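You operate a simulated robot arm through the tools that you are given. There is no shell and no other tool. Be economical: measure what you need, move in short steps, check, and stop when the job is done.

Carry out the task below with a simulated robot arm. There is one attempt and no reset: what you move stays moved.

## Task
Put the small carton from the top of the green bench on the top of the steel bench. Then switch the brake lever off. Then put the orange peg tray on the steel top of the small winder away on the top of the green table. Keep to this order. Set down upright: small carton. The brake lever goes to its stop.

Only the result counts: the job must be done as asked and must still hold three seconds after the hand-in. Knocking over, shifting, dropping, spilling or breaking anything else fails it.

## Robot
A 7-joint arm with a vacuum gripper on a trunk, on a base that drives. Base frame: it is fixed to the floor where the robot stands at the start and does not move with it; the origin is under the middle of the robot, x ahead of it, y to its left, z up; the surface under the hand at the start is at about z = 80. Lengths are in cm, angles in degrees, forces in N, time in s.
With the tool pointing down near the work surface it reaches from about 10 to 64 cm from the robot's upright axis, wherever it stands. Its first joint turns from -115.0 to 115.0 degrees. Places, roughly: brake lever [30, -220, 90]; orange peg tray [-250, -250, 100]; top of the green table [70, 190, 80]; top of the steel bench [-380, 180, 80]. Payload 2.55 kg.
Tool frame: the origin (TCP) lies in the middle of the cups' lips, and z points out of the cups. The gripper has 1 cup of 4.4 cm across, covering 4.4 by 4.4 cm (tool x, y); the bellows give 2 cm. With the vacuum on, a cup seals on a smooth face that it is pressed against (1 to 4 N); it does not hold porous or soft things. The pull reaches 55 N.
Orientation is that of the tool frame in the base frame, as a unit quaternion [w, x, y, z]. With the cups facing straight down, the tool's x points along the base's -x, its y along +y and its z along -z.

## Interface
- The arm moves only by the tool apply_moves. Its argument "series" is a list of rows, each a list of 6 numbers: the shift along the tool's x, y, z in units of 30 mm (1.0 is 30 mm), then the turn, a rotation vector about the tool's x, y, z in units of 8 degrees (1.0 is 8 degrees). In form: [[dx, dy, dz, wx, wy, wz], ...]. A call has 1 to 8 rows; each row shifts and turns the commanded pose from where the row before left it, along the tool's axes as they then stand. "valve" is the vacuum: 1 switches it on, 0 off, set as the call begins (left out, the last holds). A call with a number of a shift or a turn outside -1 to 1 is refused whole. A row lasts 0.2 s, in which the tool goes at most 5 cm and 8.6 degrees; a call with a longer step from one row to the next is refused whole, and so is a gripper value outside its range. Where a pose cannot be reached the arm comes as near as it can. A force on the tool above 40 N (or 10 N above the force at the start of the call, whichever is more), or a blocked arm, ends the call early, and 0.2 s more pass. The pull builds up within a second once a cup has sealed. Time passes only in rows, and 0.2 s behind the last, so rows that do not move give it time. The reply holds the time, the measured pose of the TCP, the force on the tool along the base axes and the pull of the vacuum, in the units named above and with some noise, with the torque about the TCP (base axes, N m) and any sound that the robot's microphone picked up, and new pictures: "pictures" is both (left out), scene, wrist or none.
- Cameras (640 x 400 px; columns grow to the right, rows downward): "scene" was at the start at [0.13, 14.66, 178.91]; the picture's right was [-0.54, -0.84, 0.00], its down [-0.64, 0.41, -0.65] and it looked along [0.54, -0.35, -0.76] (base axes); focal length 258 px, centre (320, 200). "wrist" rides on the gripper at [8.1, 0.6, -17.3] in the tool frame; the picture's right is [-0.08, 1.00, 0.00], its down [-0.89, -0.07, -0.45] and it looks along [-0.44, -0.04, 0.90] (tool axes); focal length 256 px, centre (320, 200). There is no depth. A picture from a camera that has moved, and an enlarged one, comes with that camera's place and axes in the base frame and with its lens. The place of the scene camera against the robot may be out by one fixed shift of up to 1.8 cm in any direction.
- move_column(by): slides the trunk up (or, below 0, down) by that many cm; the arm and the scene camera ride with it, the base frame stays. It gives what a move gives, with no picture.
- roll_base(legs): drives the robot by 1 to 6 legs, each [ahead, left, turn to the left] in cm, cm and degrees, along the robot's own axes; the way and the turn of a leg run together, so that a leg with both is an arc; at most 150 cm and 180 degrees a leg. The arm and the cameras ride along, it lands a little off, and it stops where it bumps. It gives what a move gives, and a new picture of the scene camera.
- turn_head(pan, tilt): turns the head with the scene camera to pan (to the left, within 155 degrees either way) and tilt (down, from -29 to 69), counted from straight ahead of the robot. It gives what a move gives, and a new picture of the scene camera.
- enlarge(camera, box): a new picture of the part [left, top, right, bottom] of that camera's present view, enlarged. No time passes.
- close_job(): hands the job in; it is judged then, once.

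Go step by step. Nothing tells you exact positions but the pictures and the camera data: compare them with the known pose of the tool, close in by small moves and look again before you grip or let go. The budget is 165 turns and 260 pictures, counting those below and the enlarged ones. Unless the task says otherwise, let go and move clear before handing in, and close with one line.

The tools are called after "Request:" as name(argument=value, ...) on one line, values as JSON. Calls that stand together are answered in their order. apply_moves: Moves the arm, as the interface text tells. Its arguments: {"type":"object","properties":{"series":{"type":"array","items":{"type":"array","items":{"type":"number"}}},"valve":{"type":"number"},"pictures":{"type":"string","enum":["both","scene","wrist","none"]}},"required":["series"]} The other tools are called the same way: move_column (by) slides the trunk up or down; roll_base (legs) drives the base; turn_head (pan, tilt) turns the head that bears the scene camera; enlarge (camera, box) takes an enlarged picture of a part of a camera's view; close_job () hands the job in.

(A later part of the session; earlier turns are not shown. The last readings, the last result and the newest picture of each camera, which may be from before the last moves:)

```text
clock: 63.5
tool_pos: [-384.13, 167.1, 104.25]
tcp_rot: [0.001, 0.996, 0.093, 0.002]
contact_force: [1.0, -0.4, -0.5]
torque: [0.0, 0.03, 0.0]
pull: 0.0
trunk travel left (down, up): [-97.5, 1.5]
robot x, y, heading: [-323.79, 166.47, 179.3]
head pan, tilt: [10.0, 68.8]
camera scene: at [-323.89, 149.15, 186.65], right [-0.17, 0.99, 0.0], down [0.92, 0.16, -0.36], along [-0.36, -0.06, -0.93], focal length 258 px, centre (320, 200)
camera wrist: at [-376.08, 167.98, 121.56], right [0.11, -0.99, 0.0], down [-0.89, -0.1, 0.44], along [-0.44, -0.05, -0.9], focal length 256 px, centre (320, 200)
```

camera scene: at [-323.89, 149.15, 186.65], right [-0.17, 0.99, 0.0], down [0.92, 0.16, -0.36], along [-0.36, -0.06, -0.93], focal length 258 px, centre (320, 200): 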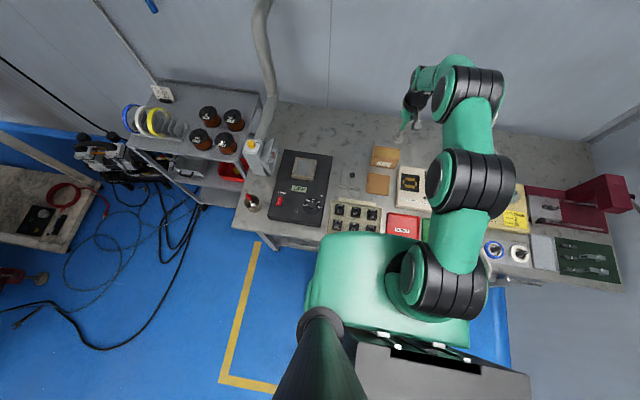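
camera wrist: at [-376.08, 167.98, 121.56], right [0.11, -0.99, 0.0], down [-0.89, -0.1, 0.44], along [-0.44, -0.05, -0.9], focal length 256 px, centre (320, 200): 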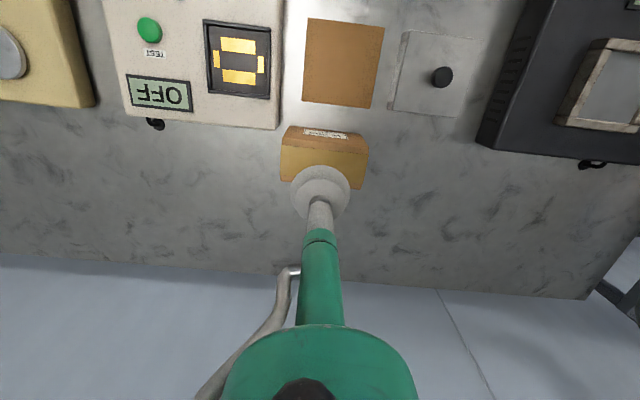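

The carton stands upright on the steel bench. I'll retract the arm and drive to the lever at the far end of the white bench.

Request:
apply_moves(series=[[0.5, 0.1, -1, 0, 0, 0], [0.5, 0.1, -1, 0, 0, 0], [1, 0.17, -0.5, 0, 0, 0], [1, 0.17, 0, 0, 0, 0], [1, 0.17, 0, 0, 0, 0], [1, 0.17, 0, 0, 0, 0.7], [1, 0.17, 0, 0, 0, 0.7], [1, 0, 0, 0, 0, 0]], pictures="none")

Request:
roll_base(legs=[[-100, 30, 0], [-100, 80, 0], [0, 0, 180], [70, -130, 0]])

Request:
turn_head(pan=-50, tilt=30)

```text
clock: 65.3
tool_pos: [-362.9, 167.34, 111.7]
tcp_rot: [-0.001, 1.0, -0.005, 0.001]
contact_force: [-0.3, 0.3, 0.2]
torque: [0.0, -0.03, 0.0]
pull: 0.1
trunk travel left (down, up): [-97.5, 1.5]
robot x, y, heading: [-323.52, 166.77, 179.6]
head pan, tilt: [10.0, 68.8]
```

```text
clock: 91.1
tool_pos: [-8.83, -67.55, 111.67]
tcp_rot: [-0.002, -0.03, 1.0, 0.001]
contact_force: [-0.3, 0.1, 0.1]
torque: [-0.05, 0.04, 0.0]
pull: 0.1
trunk travel left (down, up): [-97.5, 1.5]
robot x, y, heading: [-47.55, -69.54, 3.8]
head pan, tilt: [10.0, 68.8]
camera scene: at [-49.7, -49.76, 186.66], right [0.23, -0.97, 0.0], down [-0.91, -0.22, -0.36], along [0.35, 0.08, -0.93], focal length 258 px, centre (320, 200)
```

scene: 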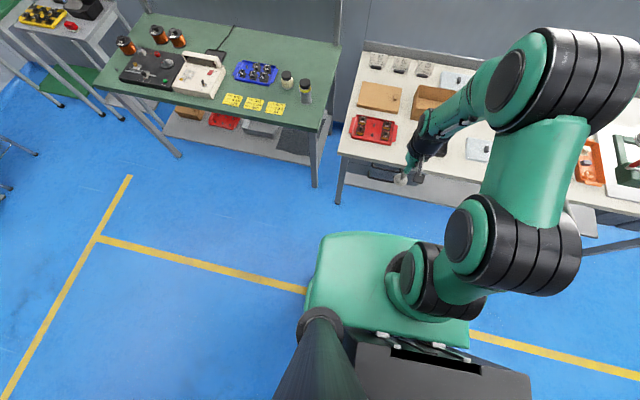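

```text
clock: 92.4
tool_pos: [-8.73, -67.53, 111.62]
tcp_rot: [-0.002, -0.029, 1.0, -0.001]
contact_force: [0.5, 0.4, -0.8]
torque: [0.0, 0.0, -0.03]
pull: 0.0
trunk travel left (down, up): [-97.5, 1.5]
robot x, y, heading: [-47.57, -69.43, 3.5]
head pan, tilt: [-50.0, 30.0]
camera scene: at [-48.91, -57.61, 191.8], right [-0.72, -0.69, 0.0], down [-0.34, 0.36, -0.87], along [0.6, -0.63, -0.5], focal length 258 px, centre (320, 200)
```

scene: 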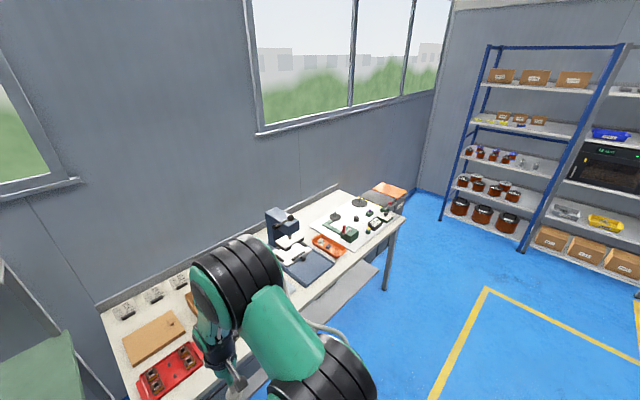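

Request:
roll_base(legs=[[-5, -125, -3.6]])

Request:
turn_head(pan=-5, tilt=45)

```text
clock: 98.7
tool_pos: [-9.79, -194.44, 111.75]
tcp_rot: [-0.002, -0.001, 1.0, 0.0]
contact_force: [0.1, 0.5, 0.1]
torque: [0.02, 0.01, 0.0]
pull: 0.1
trunk travel left (down, up): [-97.5, 1.5]
robot x, y, heading: [-48.81, -194.37, 0.3]
head pan, tilt: [-50.0, 30.0]
camera scene: at [-49.33, -182.3, 191.81], right [-0.76, -0.65, 0.0], down [-0.32, 0.38, -0.87], along [0.56, -0.66, -0.5], focal length 258 px, centre (320, 200)
```

scene: 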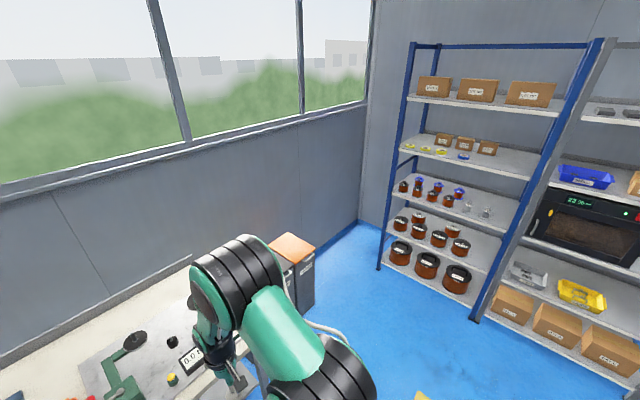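

```text
clock: 99.8
tool_pos: [-9.83, -194.42, 111.51]
tcp_rot: [-0.002, -0.002, 1.0, 0.0]
contact_force: [-0.8, 0.4, -0.4]
torque: [-0.06, -0.01, 0.01]
pull: 0.0
trunk travel left (down, up): [-97.5, 1.5]
robot x, y, heading: [-48.67, -194.09, 0.3]
head pan, tilt: [-5.0, 45.0]
camera scene: at [-47.06, -176.09, 189.55], right [-0.08, -1.0, 0.0], down [-0.7, 0.06, -0.71], along [0.7, -0.06, -0.71], focal length 258 px, centre (320, 200)
```

scene: 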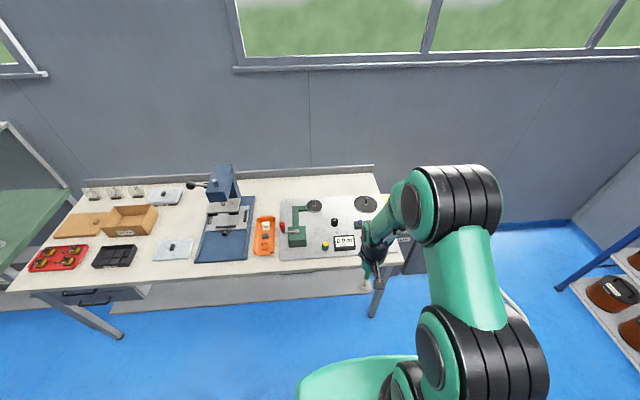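

The arm hides the lever area, so I'll move the tool to the left and look.

Request:
apply_moves(series=[[0, 1, 0, 0, 0, 0], [0, 1, 0, 0, 0, 0], [0, 1, 0, 0, 0, 0], [0, 1, 0, 0, 0, 0], [0, 1, 0, 0, 0, 0], [0, 1, 0, 0, 0, 0], [0, 1, 0, 0, 0, 0], [0, 1, 0, 0, 0, 0]], pictures="none")

Request:
turn_head(pan=-35, tilt=45)

```text
clock: 101.6
tool_pos: [-9.89, -170.3, 111.52]
tcp_rot: [-0.001, 0.0, 1.0, -0.001]
contact_force: [-0.2, 0.3, 0.0]
torque: [-0.02, -0.04, -0.03]
pull: 0.1
trunk travel left (down, up): [-97.5, 1.5]
robot x, y, heading: [-49.07, -194.26, 0.2]
head pan, tilt: [-5.0, 45.0]
```

```text
clock: 102.6
tool_pos: [-9.84, -170.47, 111.66]
tcp_rot: [-0.001, -0.001, 1.0, 0.0]
contact_force: [-0.7, 0.5, 0.1]
torque: [0.01, -0.01, -0.01]
pull: 0.1
trunk travel left (down, up): [-97.5, 1.5]
robot x, y, heading: [-48.67, -193.96, 0.3]
head pan, tilt: [-35.0, 45.0]
camera scene: at [-48.48, -179.99, 189.54], right [-0.57, -0.82, 0.0], down [-0.58, 0.4, -0.71], along [0.58, -0.4, -0.71], focal length 258 px, centre (320, 200)
```

scene: 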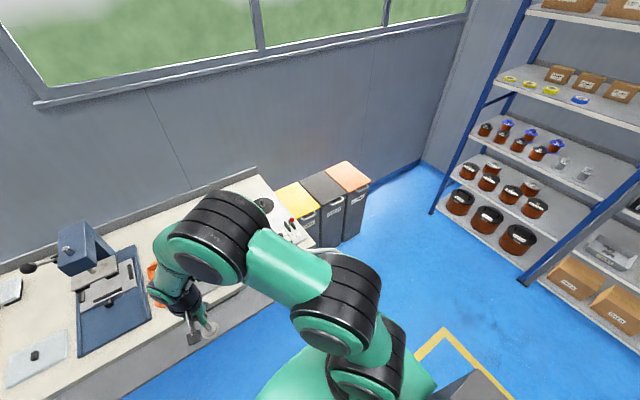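

Request:
roll_base(legs=[[0, -35, 0]])

Request:
turn_head(pan=5, tilt=50)

Request:
apply_moves(series=[[0, -1, 0, 0, 0, 0], [0, -1, 0, 0, 0, 0], [0, -1, 0, 0, 0, 0], [0, -1, 0, 0, 0, 0], [0, -1, 0, 0, 0, 0], [0, -1, 0, 0, 0, 0]], pictures="both")

```text
clock: 104.8
tool_pos: [-9.83, -204.97, 111.72]
tcp_rot: [-0.002, -0.005, 1.0, 0.0]
contact_force: [-0.5, -0.4, 0.4]
torque: [-0.03, 0.02, -0.01]
pull: 0.1
trunk travel left (down, up): [-97.5, 1.5]
robot x, y, heading: [-48.62, -229.19, 0.7]
head pan, tilt: [-35.0, 45.0]
camera scene: at [-48.35, -214.77, 189.54], right [-0.57, -0.82, 0.0], down [-0.58, 0.4, -0.71], along [0.58, -0.4, -0.71], focal length 258 px, centre (320, 200)
```

scene: 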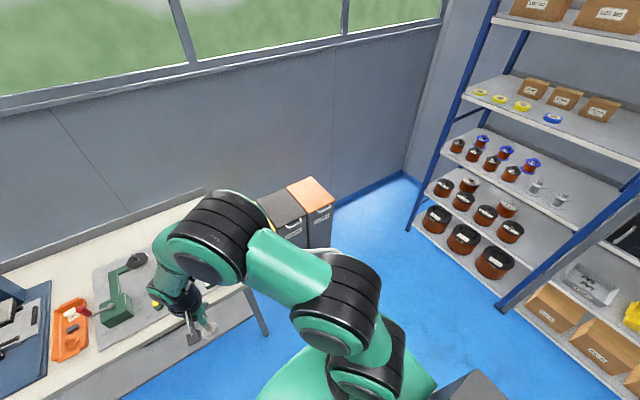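

```text
clock: 105.9
tool_pos: [-9.97, -204.96, 111.7]
tcp_rot: [-0.002, -0.004, 1.0, 0.0]
contact_force: [-0.1, -0.5, 0.2]
torque: [0.0, 0.0, 0.03]
pull: 0.0
trunk travel left (down, up): [-97.5, 1.5]
robot x, y, heading: [-48.53, -228.95, 0.7]
head pan, tilt: [5.0, 50.0]
camera scene: at [-47.39, -209.46, 188.86], right [0.1, -1.0, 0.0], down [-0.76, -0.07, -0.64], along [0.64, 0.06, -0.77], focal length 258 px, centre (320, 200)
```

scene: 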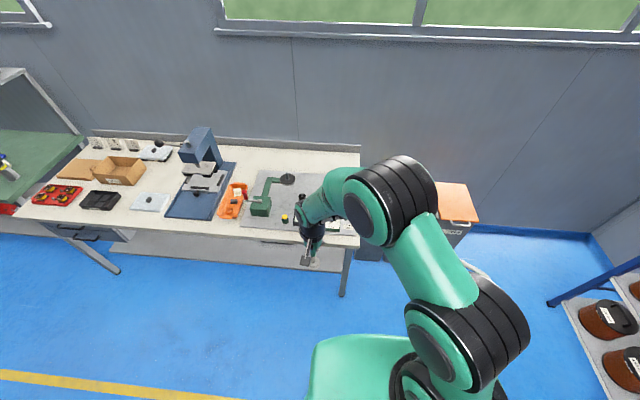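

```text
clock: 107.3
tool_pos: [-9.69, -222.98, 111.44]
tcp_rot: [-0.001, -0.005, 1.0, 0.0]
contact_force: [1.0, -0.3, 0.2]
torque: [0.03, 0.0, 0.01]
pull: 0.0
trunk travel left (down, up): [-97.5, 1.5]
robot x, y, heading: [-48.69, -229.22, 0.8]
head pan, tilt: [5.0, 50.0]
camera scene: at [-47.4, -209.6, 188.87], right [0.1, -1.0, 0.0], down [-0.76, -0.07, -0.64], along [0.64, 0.06, -0.77], focal length 258 px, centre (320, 200)
camera wrist: at [-17.8, -222.55, 128.84], right [0.07, 1.0, 0.0], down [0.89, -0.06, 0.44], along [0.44, -0.03, -0.9], focal length 256 px, centre (320, 200)
```

scene: 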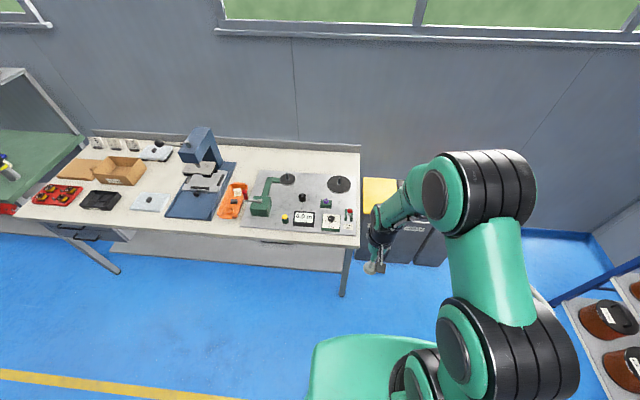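
wrist: 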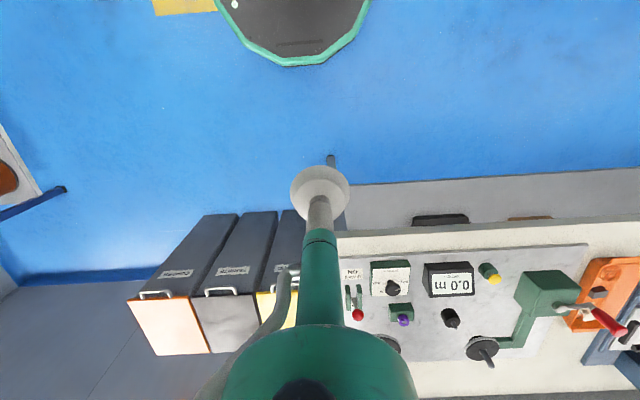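

Request:
enlarge(camera="scene", box=[288, 165, 368, 240])

Request:
enlarge(camera="wrist", box=[335, 240, 455, 340])

```text
5.33 times, centred on (328, 202) of scene
camera zoom: at [-47.4, -209.6, 188.87], right [0.1, -1.0, 0.0], down [-0.76, -0.07, -0.64], along [0.64, 0.06, -0.77], focal length 1375 px, centre (277, 187)
```

zoom: 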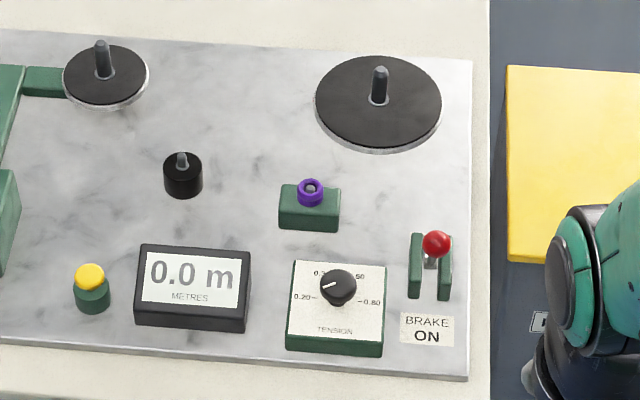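

```text
4.00 times, centred on (395, 290) of wrist
camera zoom: at [-17.8, -222.55, 128.84], right [0.07, 1.0, 0.0], down [0.89, -0.06, 0.44], along [0.44, -0.03, -0.9], focal length 1024 px, centre (20, -160)
```

zoom: 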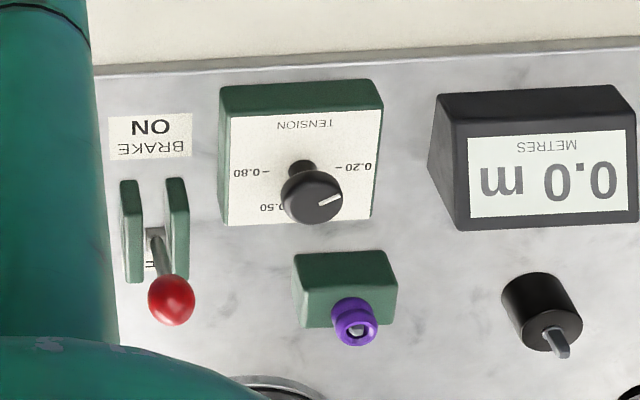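

The brake shows ON. Its red knob is at about [30.5, -217.3, 89] between two cheek plates, so it swings in the x–z plane. I'll bring the base closer and inspect it.

Request:
roll_base(legs=[[36, 0, -0.8]])

Request:
apply_moves(series=[[1, 0.8, 0, 0, 0, 0], [0.7, 0.8, 0, 0, 0, 0], [0, 0.8, 0, 0, 0, 0], [0, 0.8, 0, 0, 0, 0], [0, 0.8, 0, 0, 0, 0]], pictures="both")

```text
clock: 109.7
tool_pos: [26.46, -222.93, 111.46]
tcp_rot: [-0.002, -0.002, 1.0, 0.0]
contact_force: [-0.7, -0.5, -0.8]
torque: [-0.03, -0.02, -0.01]
pull: 0.1
trunk travel left (down, up): [-97.5, 1.5]
robot x, y, heading: [-12.17, -228.29, 0.3]
head pan, tilt: [5.0, 50.0]
camera scene: at [-10.99, -209.21, 188.85], right [0.09, -1.0, 0.0], down [-0.76, -0.07, -0.64], along [0.64, 0.06, -0.77], focal length 258 px, centre (320, 200)
```

scene: 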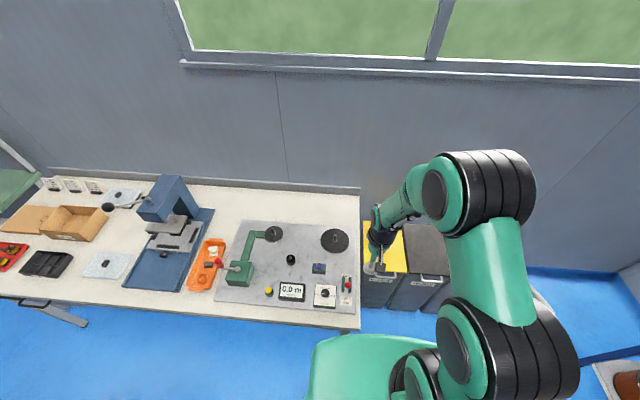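

```text
clock: 110.8
tool_pos: [21.4, -210.85, 111.22]
tcp_rot: [-0.002, -0.002, 1.0, 0.0]
contact_force: [0.1, 0.5, 0.4]
torque: [-0.01, 0.0, 0.01]
pull: 0.2
trunk travel left (down, up): [-97.5, 1.5]
robot x, y, heading: [-12.58, -228.59, 0.2]
head pan, tilt: [5.0, 50.0]
camera scene: at [-10.93, -209.11, 188.84], right [0.09, -1.0, 0.0], down [-0.76, -0.07, -0.64], along [0.64, 0.06, -0.77], focal length 258 px, centre (320, 200)
camera wrist: at [13.36, -210.23, 128.64], right [0.08, 1.0, 0.0], down [0.89, -0.07, 0.44], along [0.44, -0.03, -0.9], focal length 256 px, centre (320, 200)
```

scene: 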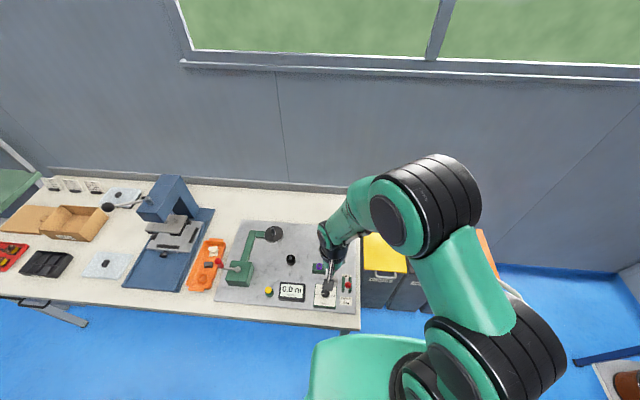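
wrist: 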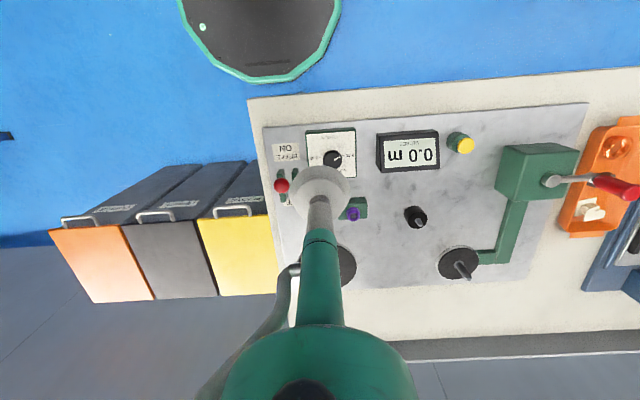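

Request:
enlarge(camera="wrist", box=[262, 140, 310, 220])

Request:
enlarge(camera="scene", box=[330, 265, 362, 310])

```text
5.00 times, centred on (286, 180) of wrist
camera zoom: at [13.36, -210.23, 128.64], right [0.08, 1.0, 0.0], down [0.89, -0.07, 0.44], along [0.44, -0.03, -0.9], focal length 1280 px, centre (490, 300)
```

zoom: 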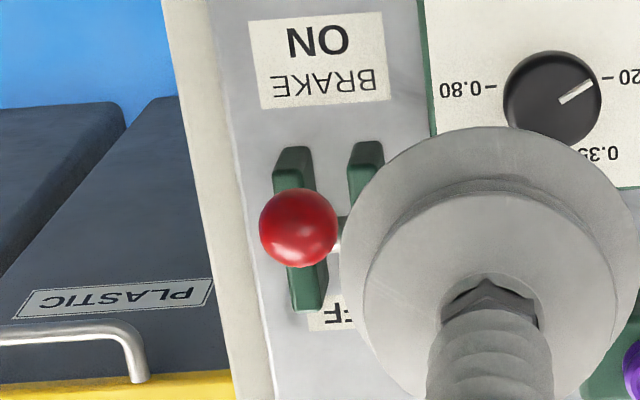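

```text
8.89 times, centred on (346, 288) of scene
camera zoom: at [-10.93, -209.11, 188.84], right [0.09, -1.0, 0.0], down [-0.76, -0.07, -0.64], along [0.64, 0.06, -0.77], focal length 2292 px, centre (89, -578)
```

zoom: 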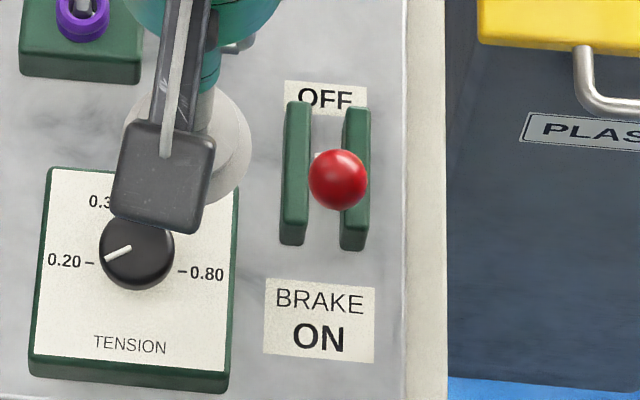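

OFF is on the far (+x) side, and the lever leans toward ON, so the knob has to be pushed to +x. I'll bring the cup in on the near side of the knob and lower it.

Request:
apply_moves(series=[[0, -1, 0, 0, 0, 0], [-0.4, -1, 0, 0, 0, 0], [-0.4, -0.25, 1, 0, 0, 0], [0, 0, 1, 0, 0, 0], [0, 0, 1, 0, 0, 0], [0, 0, 1, 0, 0, 0], [0, 0, 1, 0, 0, 0], [0, 0, 1, 0, 0, 0]], pictures="both")

Request:
enlarge(camera="scene", box=[320, 255, 370, 310])

Request:
enlarge(camera="wrist", box=[260, 150, 380, 250])

```text
clock: 112.7
tool_pos: [24.04, -217.67, 93.47]
tcp_rot: [-0.001, -0.001, 1.0, 0.0]
contact_force: [-0.7, -0.6, 0.7]
torque: [0.01, 0.0, 0.0]
pull: 0.1
trunk travel left (down, up): [-97.5, 1.5]
robot x, y, heading: [-12.59, -228.91, -0.1]
head pan, tilt: [5.0, 50.0]
camera scene: at [-10.85, -209.17, 188.85], right [0.09, -1.0, 0.0], down [-0.76, -0.07, -0.64], along [0.64, 0.06, -0.77], focal length 258 px, centre (320, 200)
camera wrist: at [16.04, -217.16, 110.9], right [0.08, 1.0, 0.0], down [0.89, -0.07, 0.44], along [0.44, -0.03, -0.9], focal length 256 px, centre (320, 200)
```

scene: 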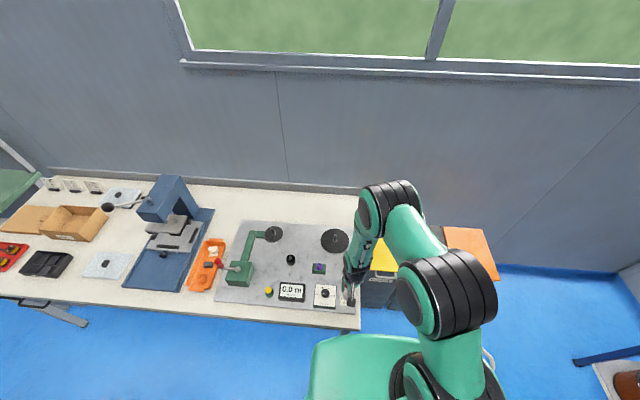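
wrist: 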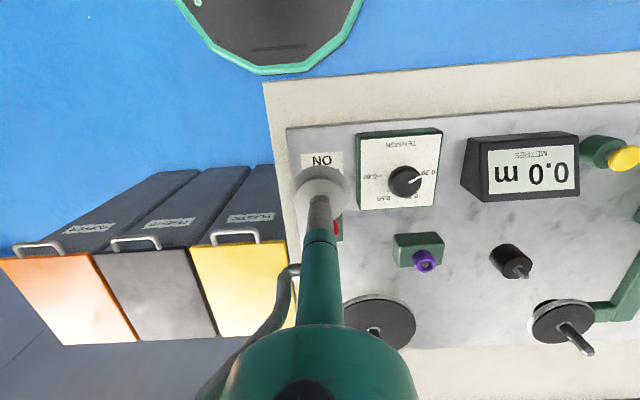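

```text
7.27 times, centred on (345, 282) of scene
camera zoom: at [-10.85, -209.17, 188.85], right [0.09, -1.0, 0.0], down [-0.76, -0.07, -0.64], along [0.64, 0.06, -0.77], focal length 1875 px, centre (138, -400)
```

zoom: 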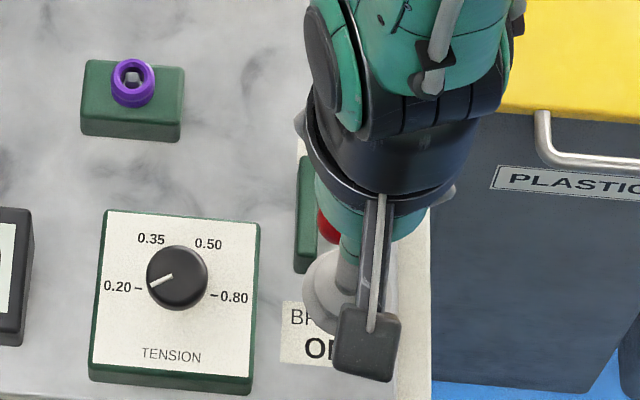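

```text
4.00 times, centred on (320, 200) of wrist
camera zoom: at [16.04, -217.16, 110.9], right [0.08, 1.0, 0.0], down [0.89, -0.07, 0.44], along [0.44, -0.03, -0.9], focal length 1024 px, centre (320, 200)
```

zoom: 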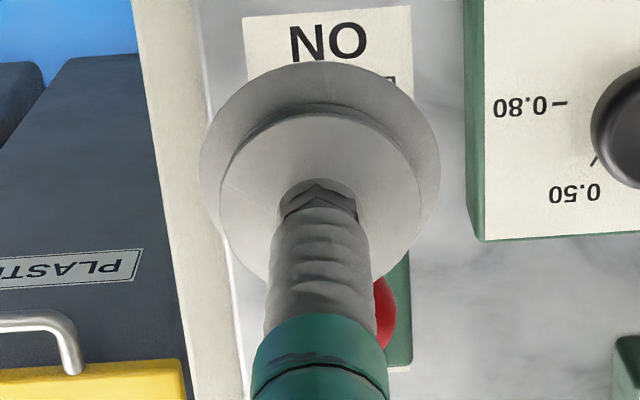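

Alignment is good. I'll lower to knob height and push toward +x in small steps.

Request:
apply_moves(series=[[0, 0.1, 0.9, 0, 0, 0], [0, 0, 0.9, 0, 0, 0], [-0.4, 0, 0, 0, 0, 0], [-0.4, 0, 0, 0, 0, 0], [-0.4, 0, 0, 0, 0, 0], [-0.4, 0, 0, 0, 0, 0], [0, 0, 0, 0, 0, 0]], pictures="wrist")

Request:
enlarge(camera="scene", box=[320, 255, 370, 310])

Request:
enlarge(camera="wrist", box=[260, 150, 380, 250])

```text
clock: 114.2
tool_pos: [28.62, -217.29, 88.05]
tcp_rot: [-0.002, -0.002, 1.0, 0.0]
contact_force: [-0.9, -0.3, -0.7]
torque: [-0.01, 0.03, -0.01]
pull: 0.0
trunk travel left (down, up): [-97.5, 1.5]
robot x, y, heading: [-12.44, -228.6, 0.2]
head pan, tilt: [5.0, 50.0]
camera wrist: at [20.55, -216.78, 105.47], right [0.08, 1.0, 0.0], down [0.89, -0.07, 0.44], along [0.44, -0.03, -0.9], focal length 256 px, centre (320, 200)
```

wrist: 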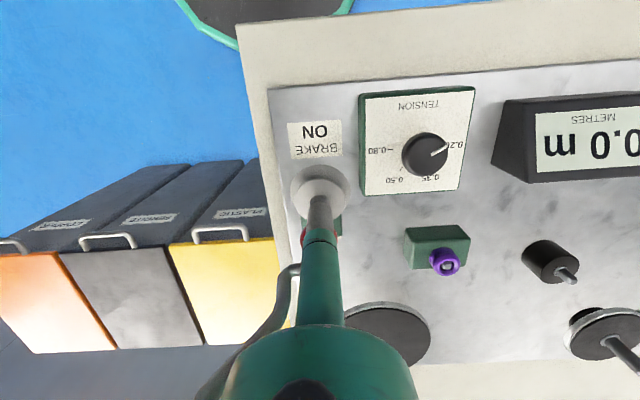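

```text
7.27 times, centred on (345, 282) of scene
camera zoom: at [-11.02, -209.2, 188.85], right [0.09, -1.0, 0.0], down [-0.76, -0.07, -0.64], along [0.64, 0.06, -0.77], focal length 1875 px, centre (138, -400)
```

zoom: 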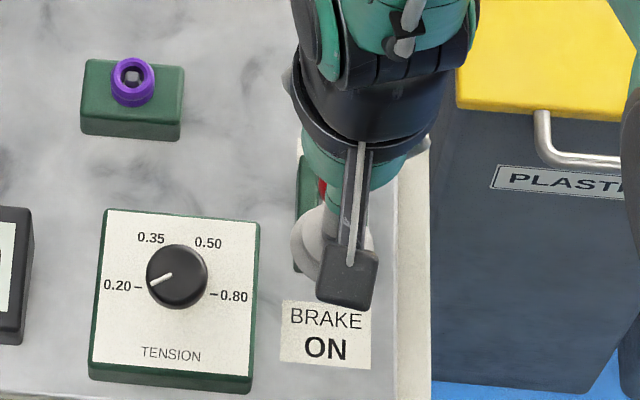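

```text
4.00 times, centred on (320, 200) of wrist
camera zoom: at [20.55, -216.78, 105.47], right [0.08, 1.0, 0.0], down [0.89, -0.07, 0.44], along [0.44, -0.03, -0.9], focal length 1024 px, centre (320, 200)
```

zoom: 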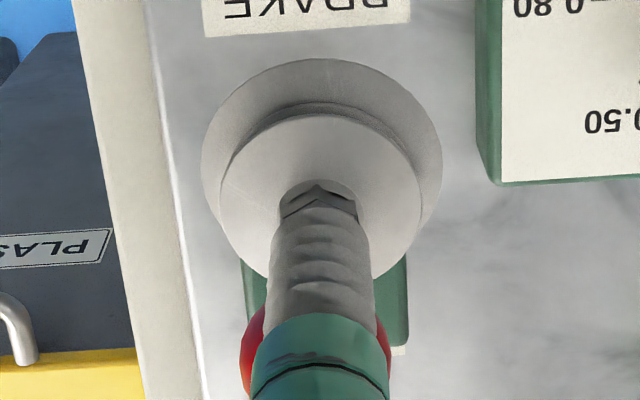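

I'll keep pushing.

Request:
apply_moves(series=[[-0.4, 0, 0, 0, 0, 0], [-0.4, 0, 0, 0, 0, 0], [-0.4, 0, 0, 0, 0, 0], [-0.3, 0, 0, 0, 0, 0], [0, 0, 0, 0, 0, 0]], pictures="both")

Request:
enlarge(camera="wrist", box=[260, 110, 380, 250])

```text
clock: 115.5
tool_pos: [33.17, -217.36, 88.17]
tcp_rot: [0.0, -0.002, 1.0, 0.001]
contact_force: [-0.3, -0.1, -0.7]
torque: [0.0, -0.01, -0.01]
pull: 0.1
trunk travel left (down, up): [-97.5, 1.5]
robot x, y, heading: [-12.2, -228.81, 0.2]
head pan, tilt: [5.0, 50.0]
camera scene: at [-11.01, -209.21, 188.85], right [0.09, -1.0, 0.0], down [-0.76, -0.07, -0.64], along [0.64, 0.06, -0.77], focal length 258 px, centre (320, 200)
camera wrist: at [25.17, -216.78, 105.43], right [0.08, 1.0, 0.0], down [0.89, -0.07, 0.44], along [0.44, -0.03, -0.9], focal length 256 px, centre (320, 200)
```

scene: 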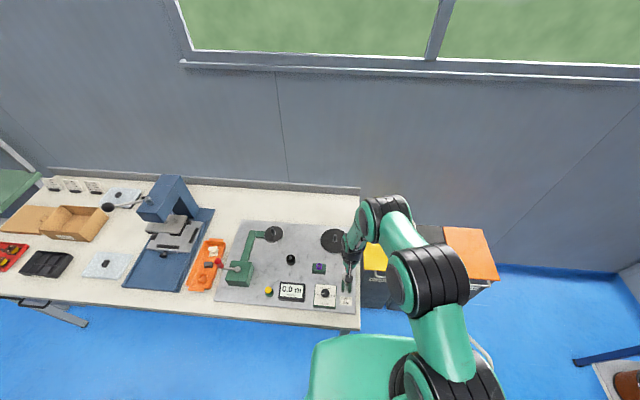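
wrist: 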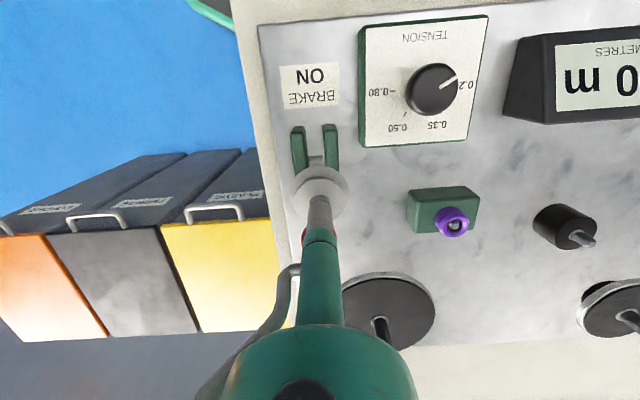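

```text
2.86 times, centred on (320, 180) of wrist
camera zoom: at [25.17, -216.78, 105.43], right [0.08, 1.0, 0.0], down [0.89, -0.07, 0.44], along [0.44, -0.03, -0.9], focal length 731 px, centre (320, 257)
```

zoom: 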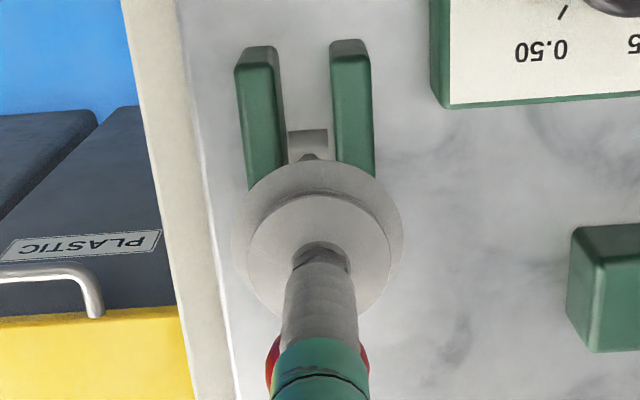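

The lever is moving. I'll push on to the stop.

Request:
apply_moves(series=[[-0.3, 0, 0, 0, 0, 0], [-0.3, 0, 0, 0, 0, 0], [-0.3, 0, 0, 0, 0, 0], [-0.3, 0, 0, 0, 0, 0], [0, 0, 0, 0, 0, 0]], pictures="wrist")

Request:
enlarge(camera="wrist", box=[260, 70, 380, 250])

Request:
enlarge(camera="scene", box=[320, 245, 370, 310])

```text
clock: 116.3
tool_pos: [33.47, -217.45, 87.07]
tcp_rot: [-0.025, -0.004, 1.0, -0.006]
contact_force: [-12.8, 7.5, 4.0]
torque: [-0.18, -0.4, 0.1]
pull: 0.1
trunk travel left (down, up): [-97.5, 1.5]
robot x, y, heading: [-12.45, -228.87, 0.4]
head pan, tilt: [5.0, 50.0]
stopped in row 4: the force on the tool passed its limit at 43 N (the readings are from after the stop); the commanded pose is now the measured one
camera wrist: at [26.23, -216.78, 104.91], right [0.07, 1.0, -0.01], down [0.91, -0.06, 0.4], along [0.4, -0.04, -0.92], focal length 256 px, centre (320, 200)
```

wrist: 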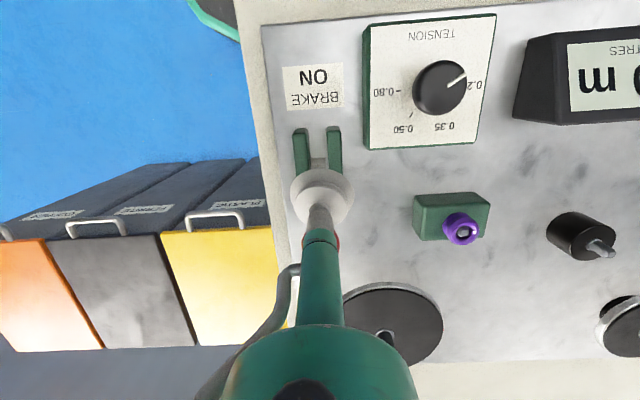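

```text
2.22 times, centred on (320, 160) of wrist
camera zoom: at [26.23, -216.78, 104.91], right [0.07, 1.0, -0.01], down [0.91, -0.06, 0.4], along [0.4, -0.04, -0.92], focal length 569 px, centre (320, 289)
```

zoom: 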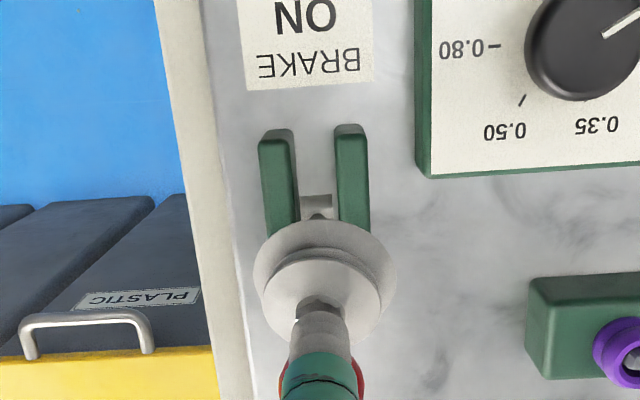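

```text
6.15 times, centred on (345, 278) of scene
camera zoom: at [-11.04, -209.1, 188.85], right [0.09, -1.0, 0.0], down [-0.76, -0.07, -0.64], along [0.64, 0.06, -0.77], focal length 1587 px, centre (166, -277)
```

zoom: 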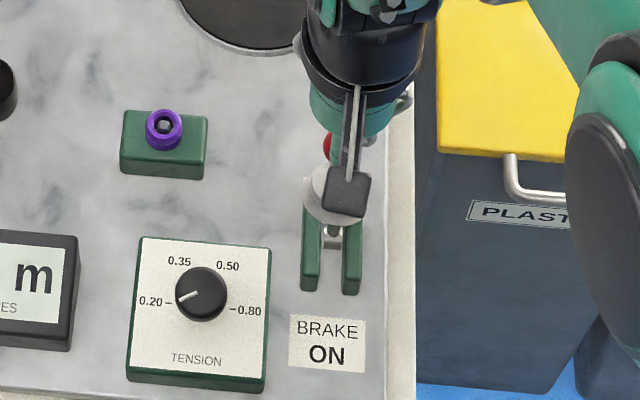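

It resisted with 43 N, so it is probably at the stop. I'll back off and check the lever.

Request:
apply_moves(series=[[0.5, 0, 0, 0, 0, 0], [0.9, 0, 0, 0, 0, 0], [0.9, 0, -1, 0, 0, 0], [0, 0, -1, 0, 0, 0], [0, 1, -1, 0, 0, 0], [0, 1, -1, 0, 0, 0], [0, 1, 0, 0, 0, 0]], pictures="both")

Request:
enlarge(camera="wrist", box=[230, 110, 330, 240])

Request:
enlarge(camera="scene", box=[320, 245, 370, 310])

```text
clock: 117.0
tool_pos: [30.74, -217.14, 88.17]
tcp_rot: [-0.004, -0.004, 1.0, 0.002]
contact_force: [1.4, 6.1, 0.2]
torque: [0.0, -0.14, 0.12]
pull: 0.1
trunk travel left (down, up): [-97.5, 1.5]
robot x, y, heading: [-11.95, -228.63, 0.4]
head pan, tilt: [5.0, 50.0]
stopped in row 3: the force on the tool passed its limit at 52 N (the readings are from after the stop); the commanded pose is now the measured one
camera scene: at [-11.1, -209.1, 188.85], right [0.09, -1.0, 0.0], down [-0.76, -0.07, -0.64], along [0.64, 0.06, -0.77], focal length 258 px, centre (320, 200)
camera wrist: at [22.77, -216.67, 105.59], right [0.07, 1.0, 0.0], down [0.9, -0.06, 0.44], along [0.44, -0.03, -0.9], focal length 256 px, centre (320, 200)
```

scene: 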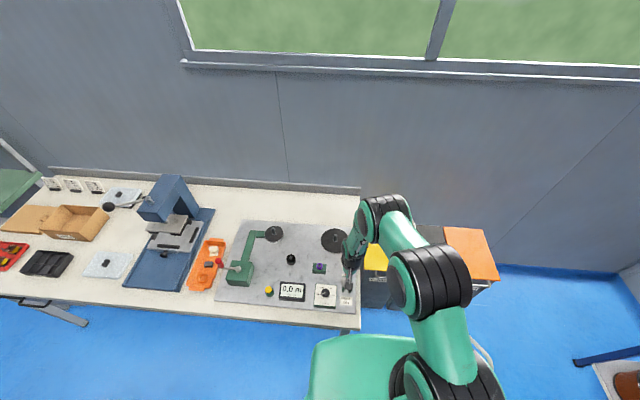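
wrist: 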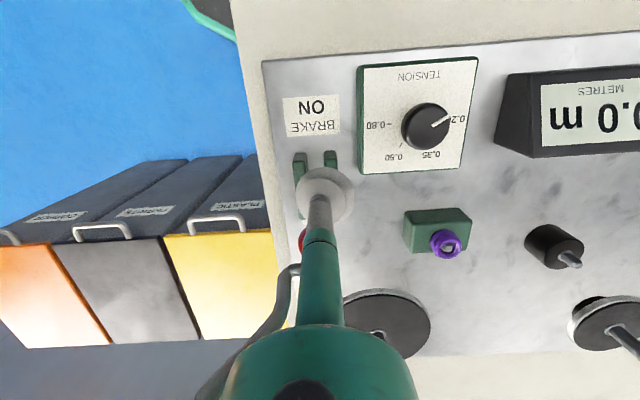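

```text
3.08 times, centred on (280, 175) of wrist
camera zoom: at [22.77, -216.67, 105.59], right [0.07, 1.0, 0.0], down [0.9, -0.06, 0.44], along [0.44, -0.03, -0.9], focal length 788 px, centre (443, 277)
```

zoom: 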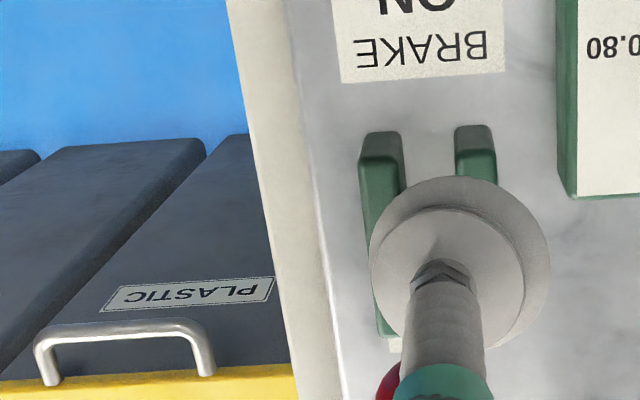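

```text
6.15 times, centred on (345, 278) of scene
camera zoom: at [-11.1, -209.1, 188.85], right [0.09, -1.0, 0.0], down [-0.76, -0.07, -0.64], along [0.64, 0.06, -0.77], focal length 1587 px, centre (166, -277)
```

zoom: 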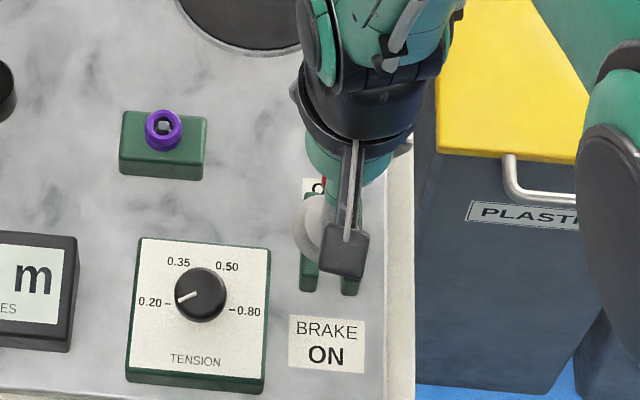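

Something caught while I was backing off. I'll lift straight up and look.

Request:
apply_moves(series=[[0, 0, -0.4, 0, 0, 0], [0, 0, -0.6, 0, 0, 0], [0, 0, -1, 0, 0, 0], [0, 0, -1, 0, 0, 0]], pictures="none")

Request:
apply_moves(series=[[0.5, 1, -1, 0, 0, 0], [1, 1, -1, 0, 0, 0], [1, 1, -1, 0, 0, 0]], pictures="both")

Request:
enlarge(camera="wrist", box=[220, 130, 320, 240])

Request:
enlarge(camera="scene", box=[320, 245, 370, 310])

```text
clock: 118.0
tool_pos: [30.89, -217.35, 97.14]
tcp_rot: [-0.004, -0.004, 1.0, 0.001]
contact_force: [-0.3, 0.8, -0.8]
torque: [0.03, -0.03, 0.01]
pull: 0.1
trunk travel left (down, up): [-97.5, 1.5]
robot x, y, heading: [-12.32, -228.73, 0.2]
head pan, tilt: [5.0, 50.0]
```

```text
refused: row 2 steps farther than a row can; nothing moved
```

```text
3.64 times, centred on (270, 185) of wrist
camera zoom: at [22.9, -216.78, 114.5], right [0.07, 1.0, 0.0], down [0.9, -0.07, 0.44], along [0.44, -0.03, -0.9], focal length 931 px, centre (502, 254)
```

zoom: 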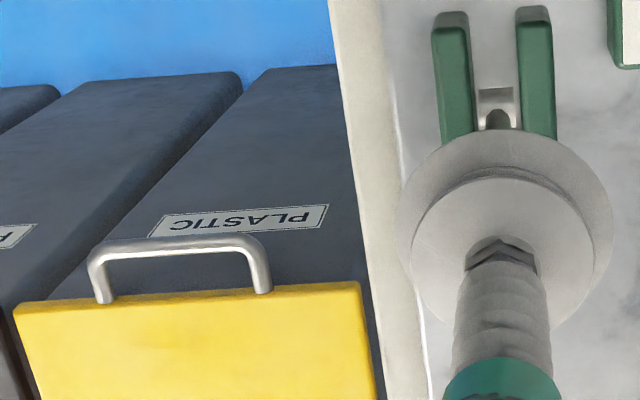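

```text
6.15 times, centred on (345, 278) of scene
camera zoom: at [-11.15, -209.24, 188.85], right [0.09, -1.0, 0.0], down [-0.76, -0.07, -0.64], along [0.64, 0.06, -0.77], focal length 1587 px, centre (166, -277)
```

zoom: 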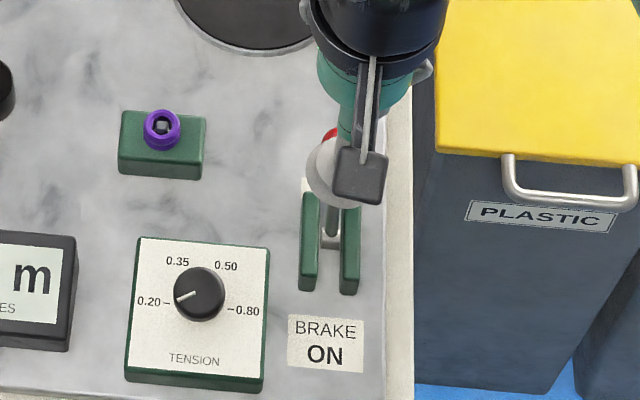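

Request:
apply_moves(series=[[0.5, 0.8, -1, 0, 0, 0], [0.5, 0.8, -1, 0, 0, 0], [0.5, 0.8, -0.5, 0, 0, 0], [0.5, 0.8, 0, 0, 0, 0]], pictures="both")

Request:
enlarge(camera="wrist", box=[230, 130, 320, 240])

Request:
enlarge(camera="scene", box=[320, 245, 370, 310])

```text
clock: 119.0
tool_pos: [24.48, -207.6, 104.57]
tcp_rot: [-0.004, -0.003, 1.0, 0.0]
contact_force: [-0.3, 0.0, -0.1]
torque: [0.01, 0.0, -0.02]
pull: 0.1
trunk travel left (down, up): [-97.5, 1.5]
robot x, y, heading: [-12.52, -228.33, 0.4]
head pan, tilt: [5.0, 50.0]
camera scene: at [-11.15, -209.06, 188.84], right [0.09, -1.0, 0.0], down [-0.76, -0.07, -0.64], along [0.64, 0.06, -0.77], focal length 258 px, centre (320, 200)
camera wrist: at [16.7, -207.09, 122.03], right [0.07, 1.0, 0.0], down [0.9, -0.07, 0.44], along [0.44, -0.03, -0.9], focal length 256 px, centre (320, 200)
```

scene: 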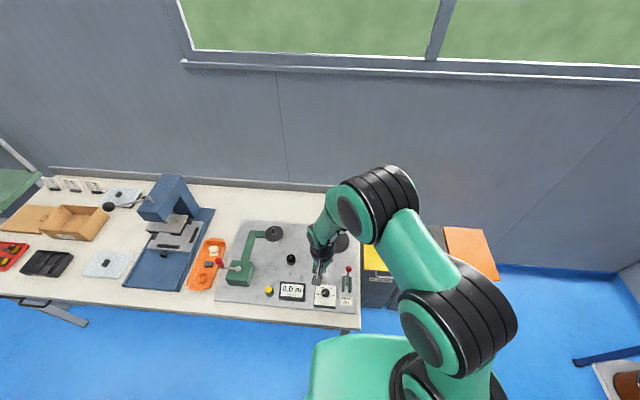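
wrist: 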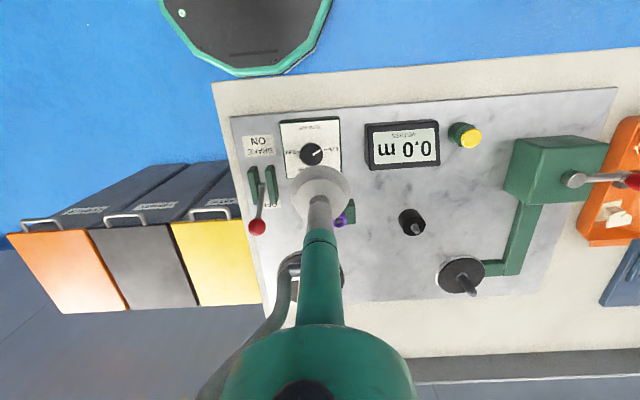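

```text
3.64 times, centred on (275, 185) of wrist
camera zoom: at [16.7, -207.09, 122.03], right [0.07, 1.0, 0.0], down [0.9, -0.07, 0.44], along [0.44, -0.03, -0.9], focal length 931 px, centre (484, 254)
```

zoom: 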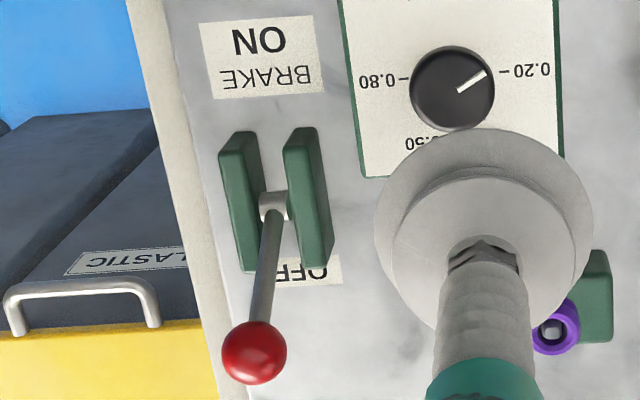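

```text
6.15 times, centred on (345, 278) of scene
camera zoom: at [-11.15, -209.06, 188.84], right [0.09, -1.0, 0.0], down [-0.76, -0.07, -0.64], along [0.64, 0.06, -0.77], focal length 1587 px, centre (166, -277)
```

zoom: 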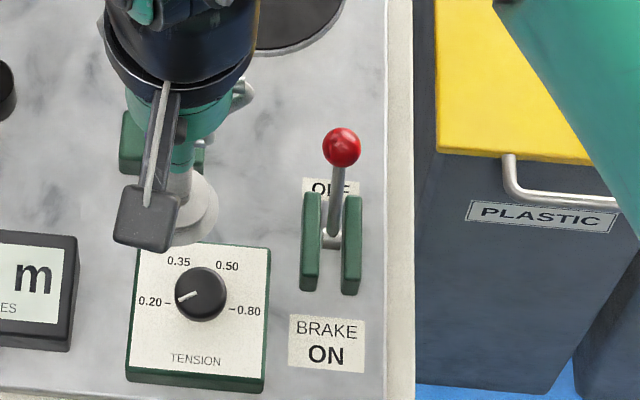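

The lever has swung to the OFF side, with its knob now at about [34.7, -217, 92.4]. I'll nudge it once more at knob height to confirm it is at the stop.

Request:
apply_moves(series=[[-0.3, -0.8, 0, 0, 0, 0], [-0.3, -0.8, 0, 0, 0, 0], [-0.4, -0.8, 0, 0, 0, 0], [-0.5, -0.76, 0.6, 0, 0, 0], [0, 0, 1, 0, 0, 0], [0, 0, 1, 0, 0, 0], [0, 0, 1, 0, 0, 0], [0, 0, 0.7, 0, 0, 0]], pictures="wrist")

Request:
enlarge(camera="wrist", box=[260, 130, 380, 250])

Request:
enlarge(camera="scene", box=[320, 245, 370, 310])

```text
clock: 120.8
tool_pos: [29.37, -217.31, 91.81]
tcp_rot: [-0.005, -0.002, 1.0, 0.0]
contact_force: [0.4, 0.1, -0.4]
torque: [0.02, 0.03, 0.05]
pull: 0.0
trunk travel left (down, up): [-97.5, 1.5]
robot x, y, heading: [-12.05, -228.59, 0.1]
head pan, tilt: [5.0, 50.0]
camera wrist: at [21.42, -216.75, 109.22], right [0.07, 1.0, 0.0], down [0.9, -0.07, 0.44], along [0.44, -0.03, -0.9], focal length 256 px, centre (320, 200)
```

wrist: 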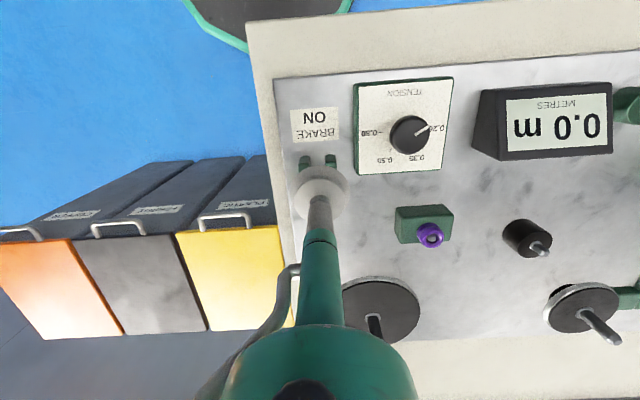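

```text
3.33 times, centred on (320, 190) of wrist
camera zoom: at [21.42, -216.75, 109.22], right [0.07, 1.0, 0.0], down [0.9, -0.07, 0.44], along [0.44, -0.03, -0.9], focal length 853 px, centre (320, 233)
```

zoom: 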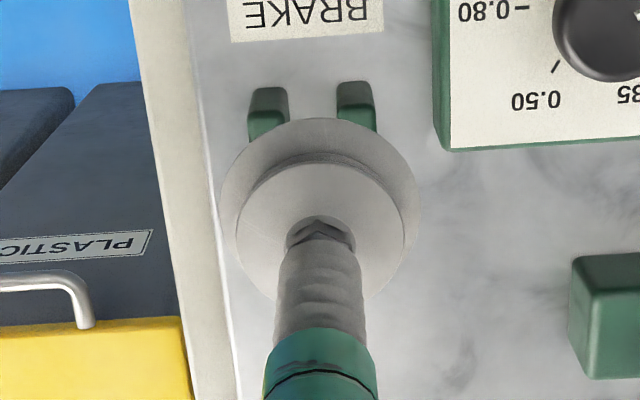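

```text
6.15 times, centred on (345, 278) of scene
camera zoom: at [-11.0, -209.16, 188.85], right [0.09, -1.0, 0.0], down [-0.76, -0.07, -0.64], along [0.64, 0.06, -0.77], focal length 1587 px, centre (166, -277)
```

zoom: 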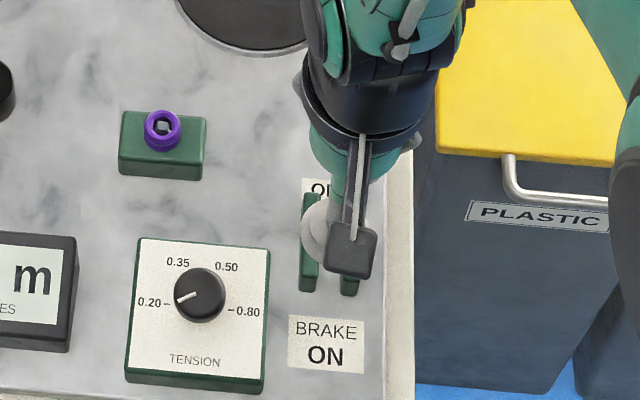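

Request:
apply_moves(series=[[-0.3, 0, 0, 0, 0, 0], [-0.3, 0, 0, 0, 0, 0], [-0.2, 0, 0, 0, 0, 0], [-0.2, 0, 0, 0, 0, 0], [0, 0, 0, 0, 0, 0]], pictures="none")

```text
clock: 122.0
tool_pos: [32.27, -217.21, 91.7]
tcp_rot: [-0.004, -0.003, 1.0, -0.001]
contact_force: [-0.5, 0.1, -0.2]
torque: [0.0, 0.01, 0.01]
pull: 0.1
trunk travel left (down, up): [-97.5, 1.5]
robot x, y, heading: [-11.95, -228.83, 0.1]
head pan, tilt: [5.0, 50.0]
```

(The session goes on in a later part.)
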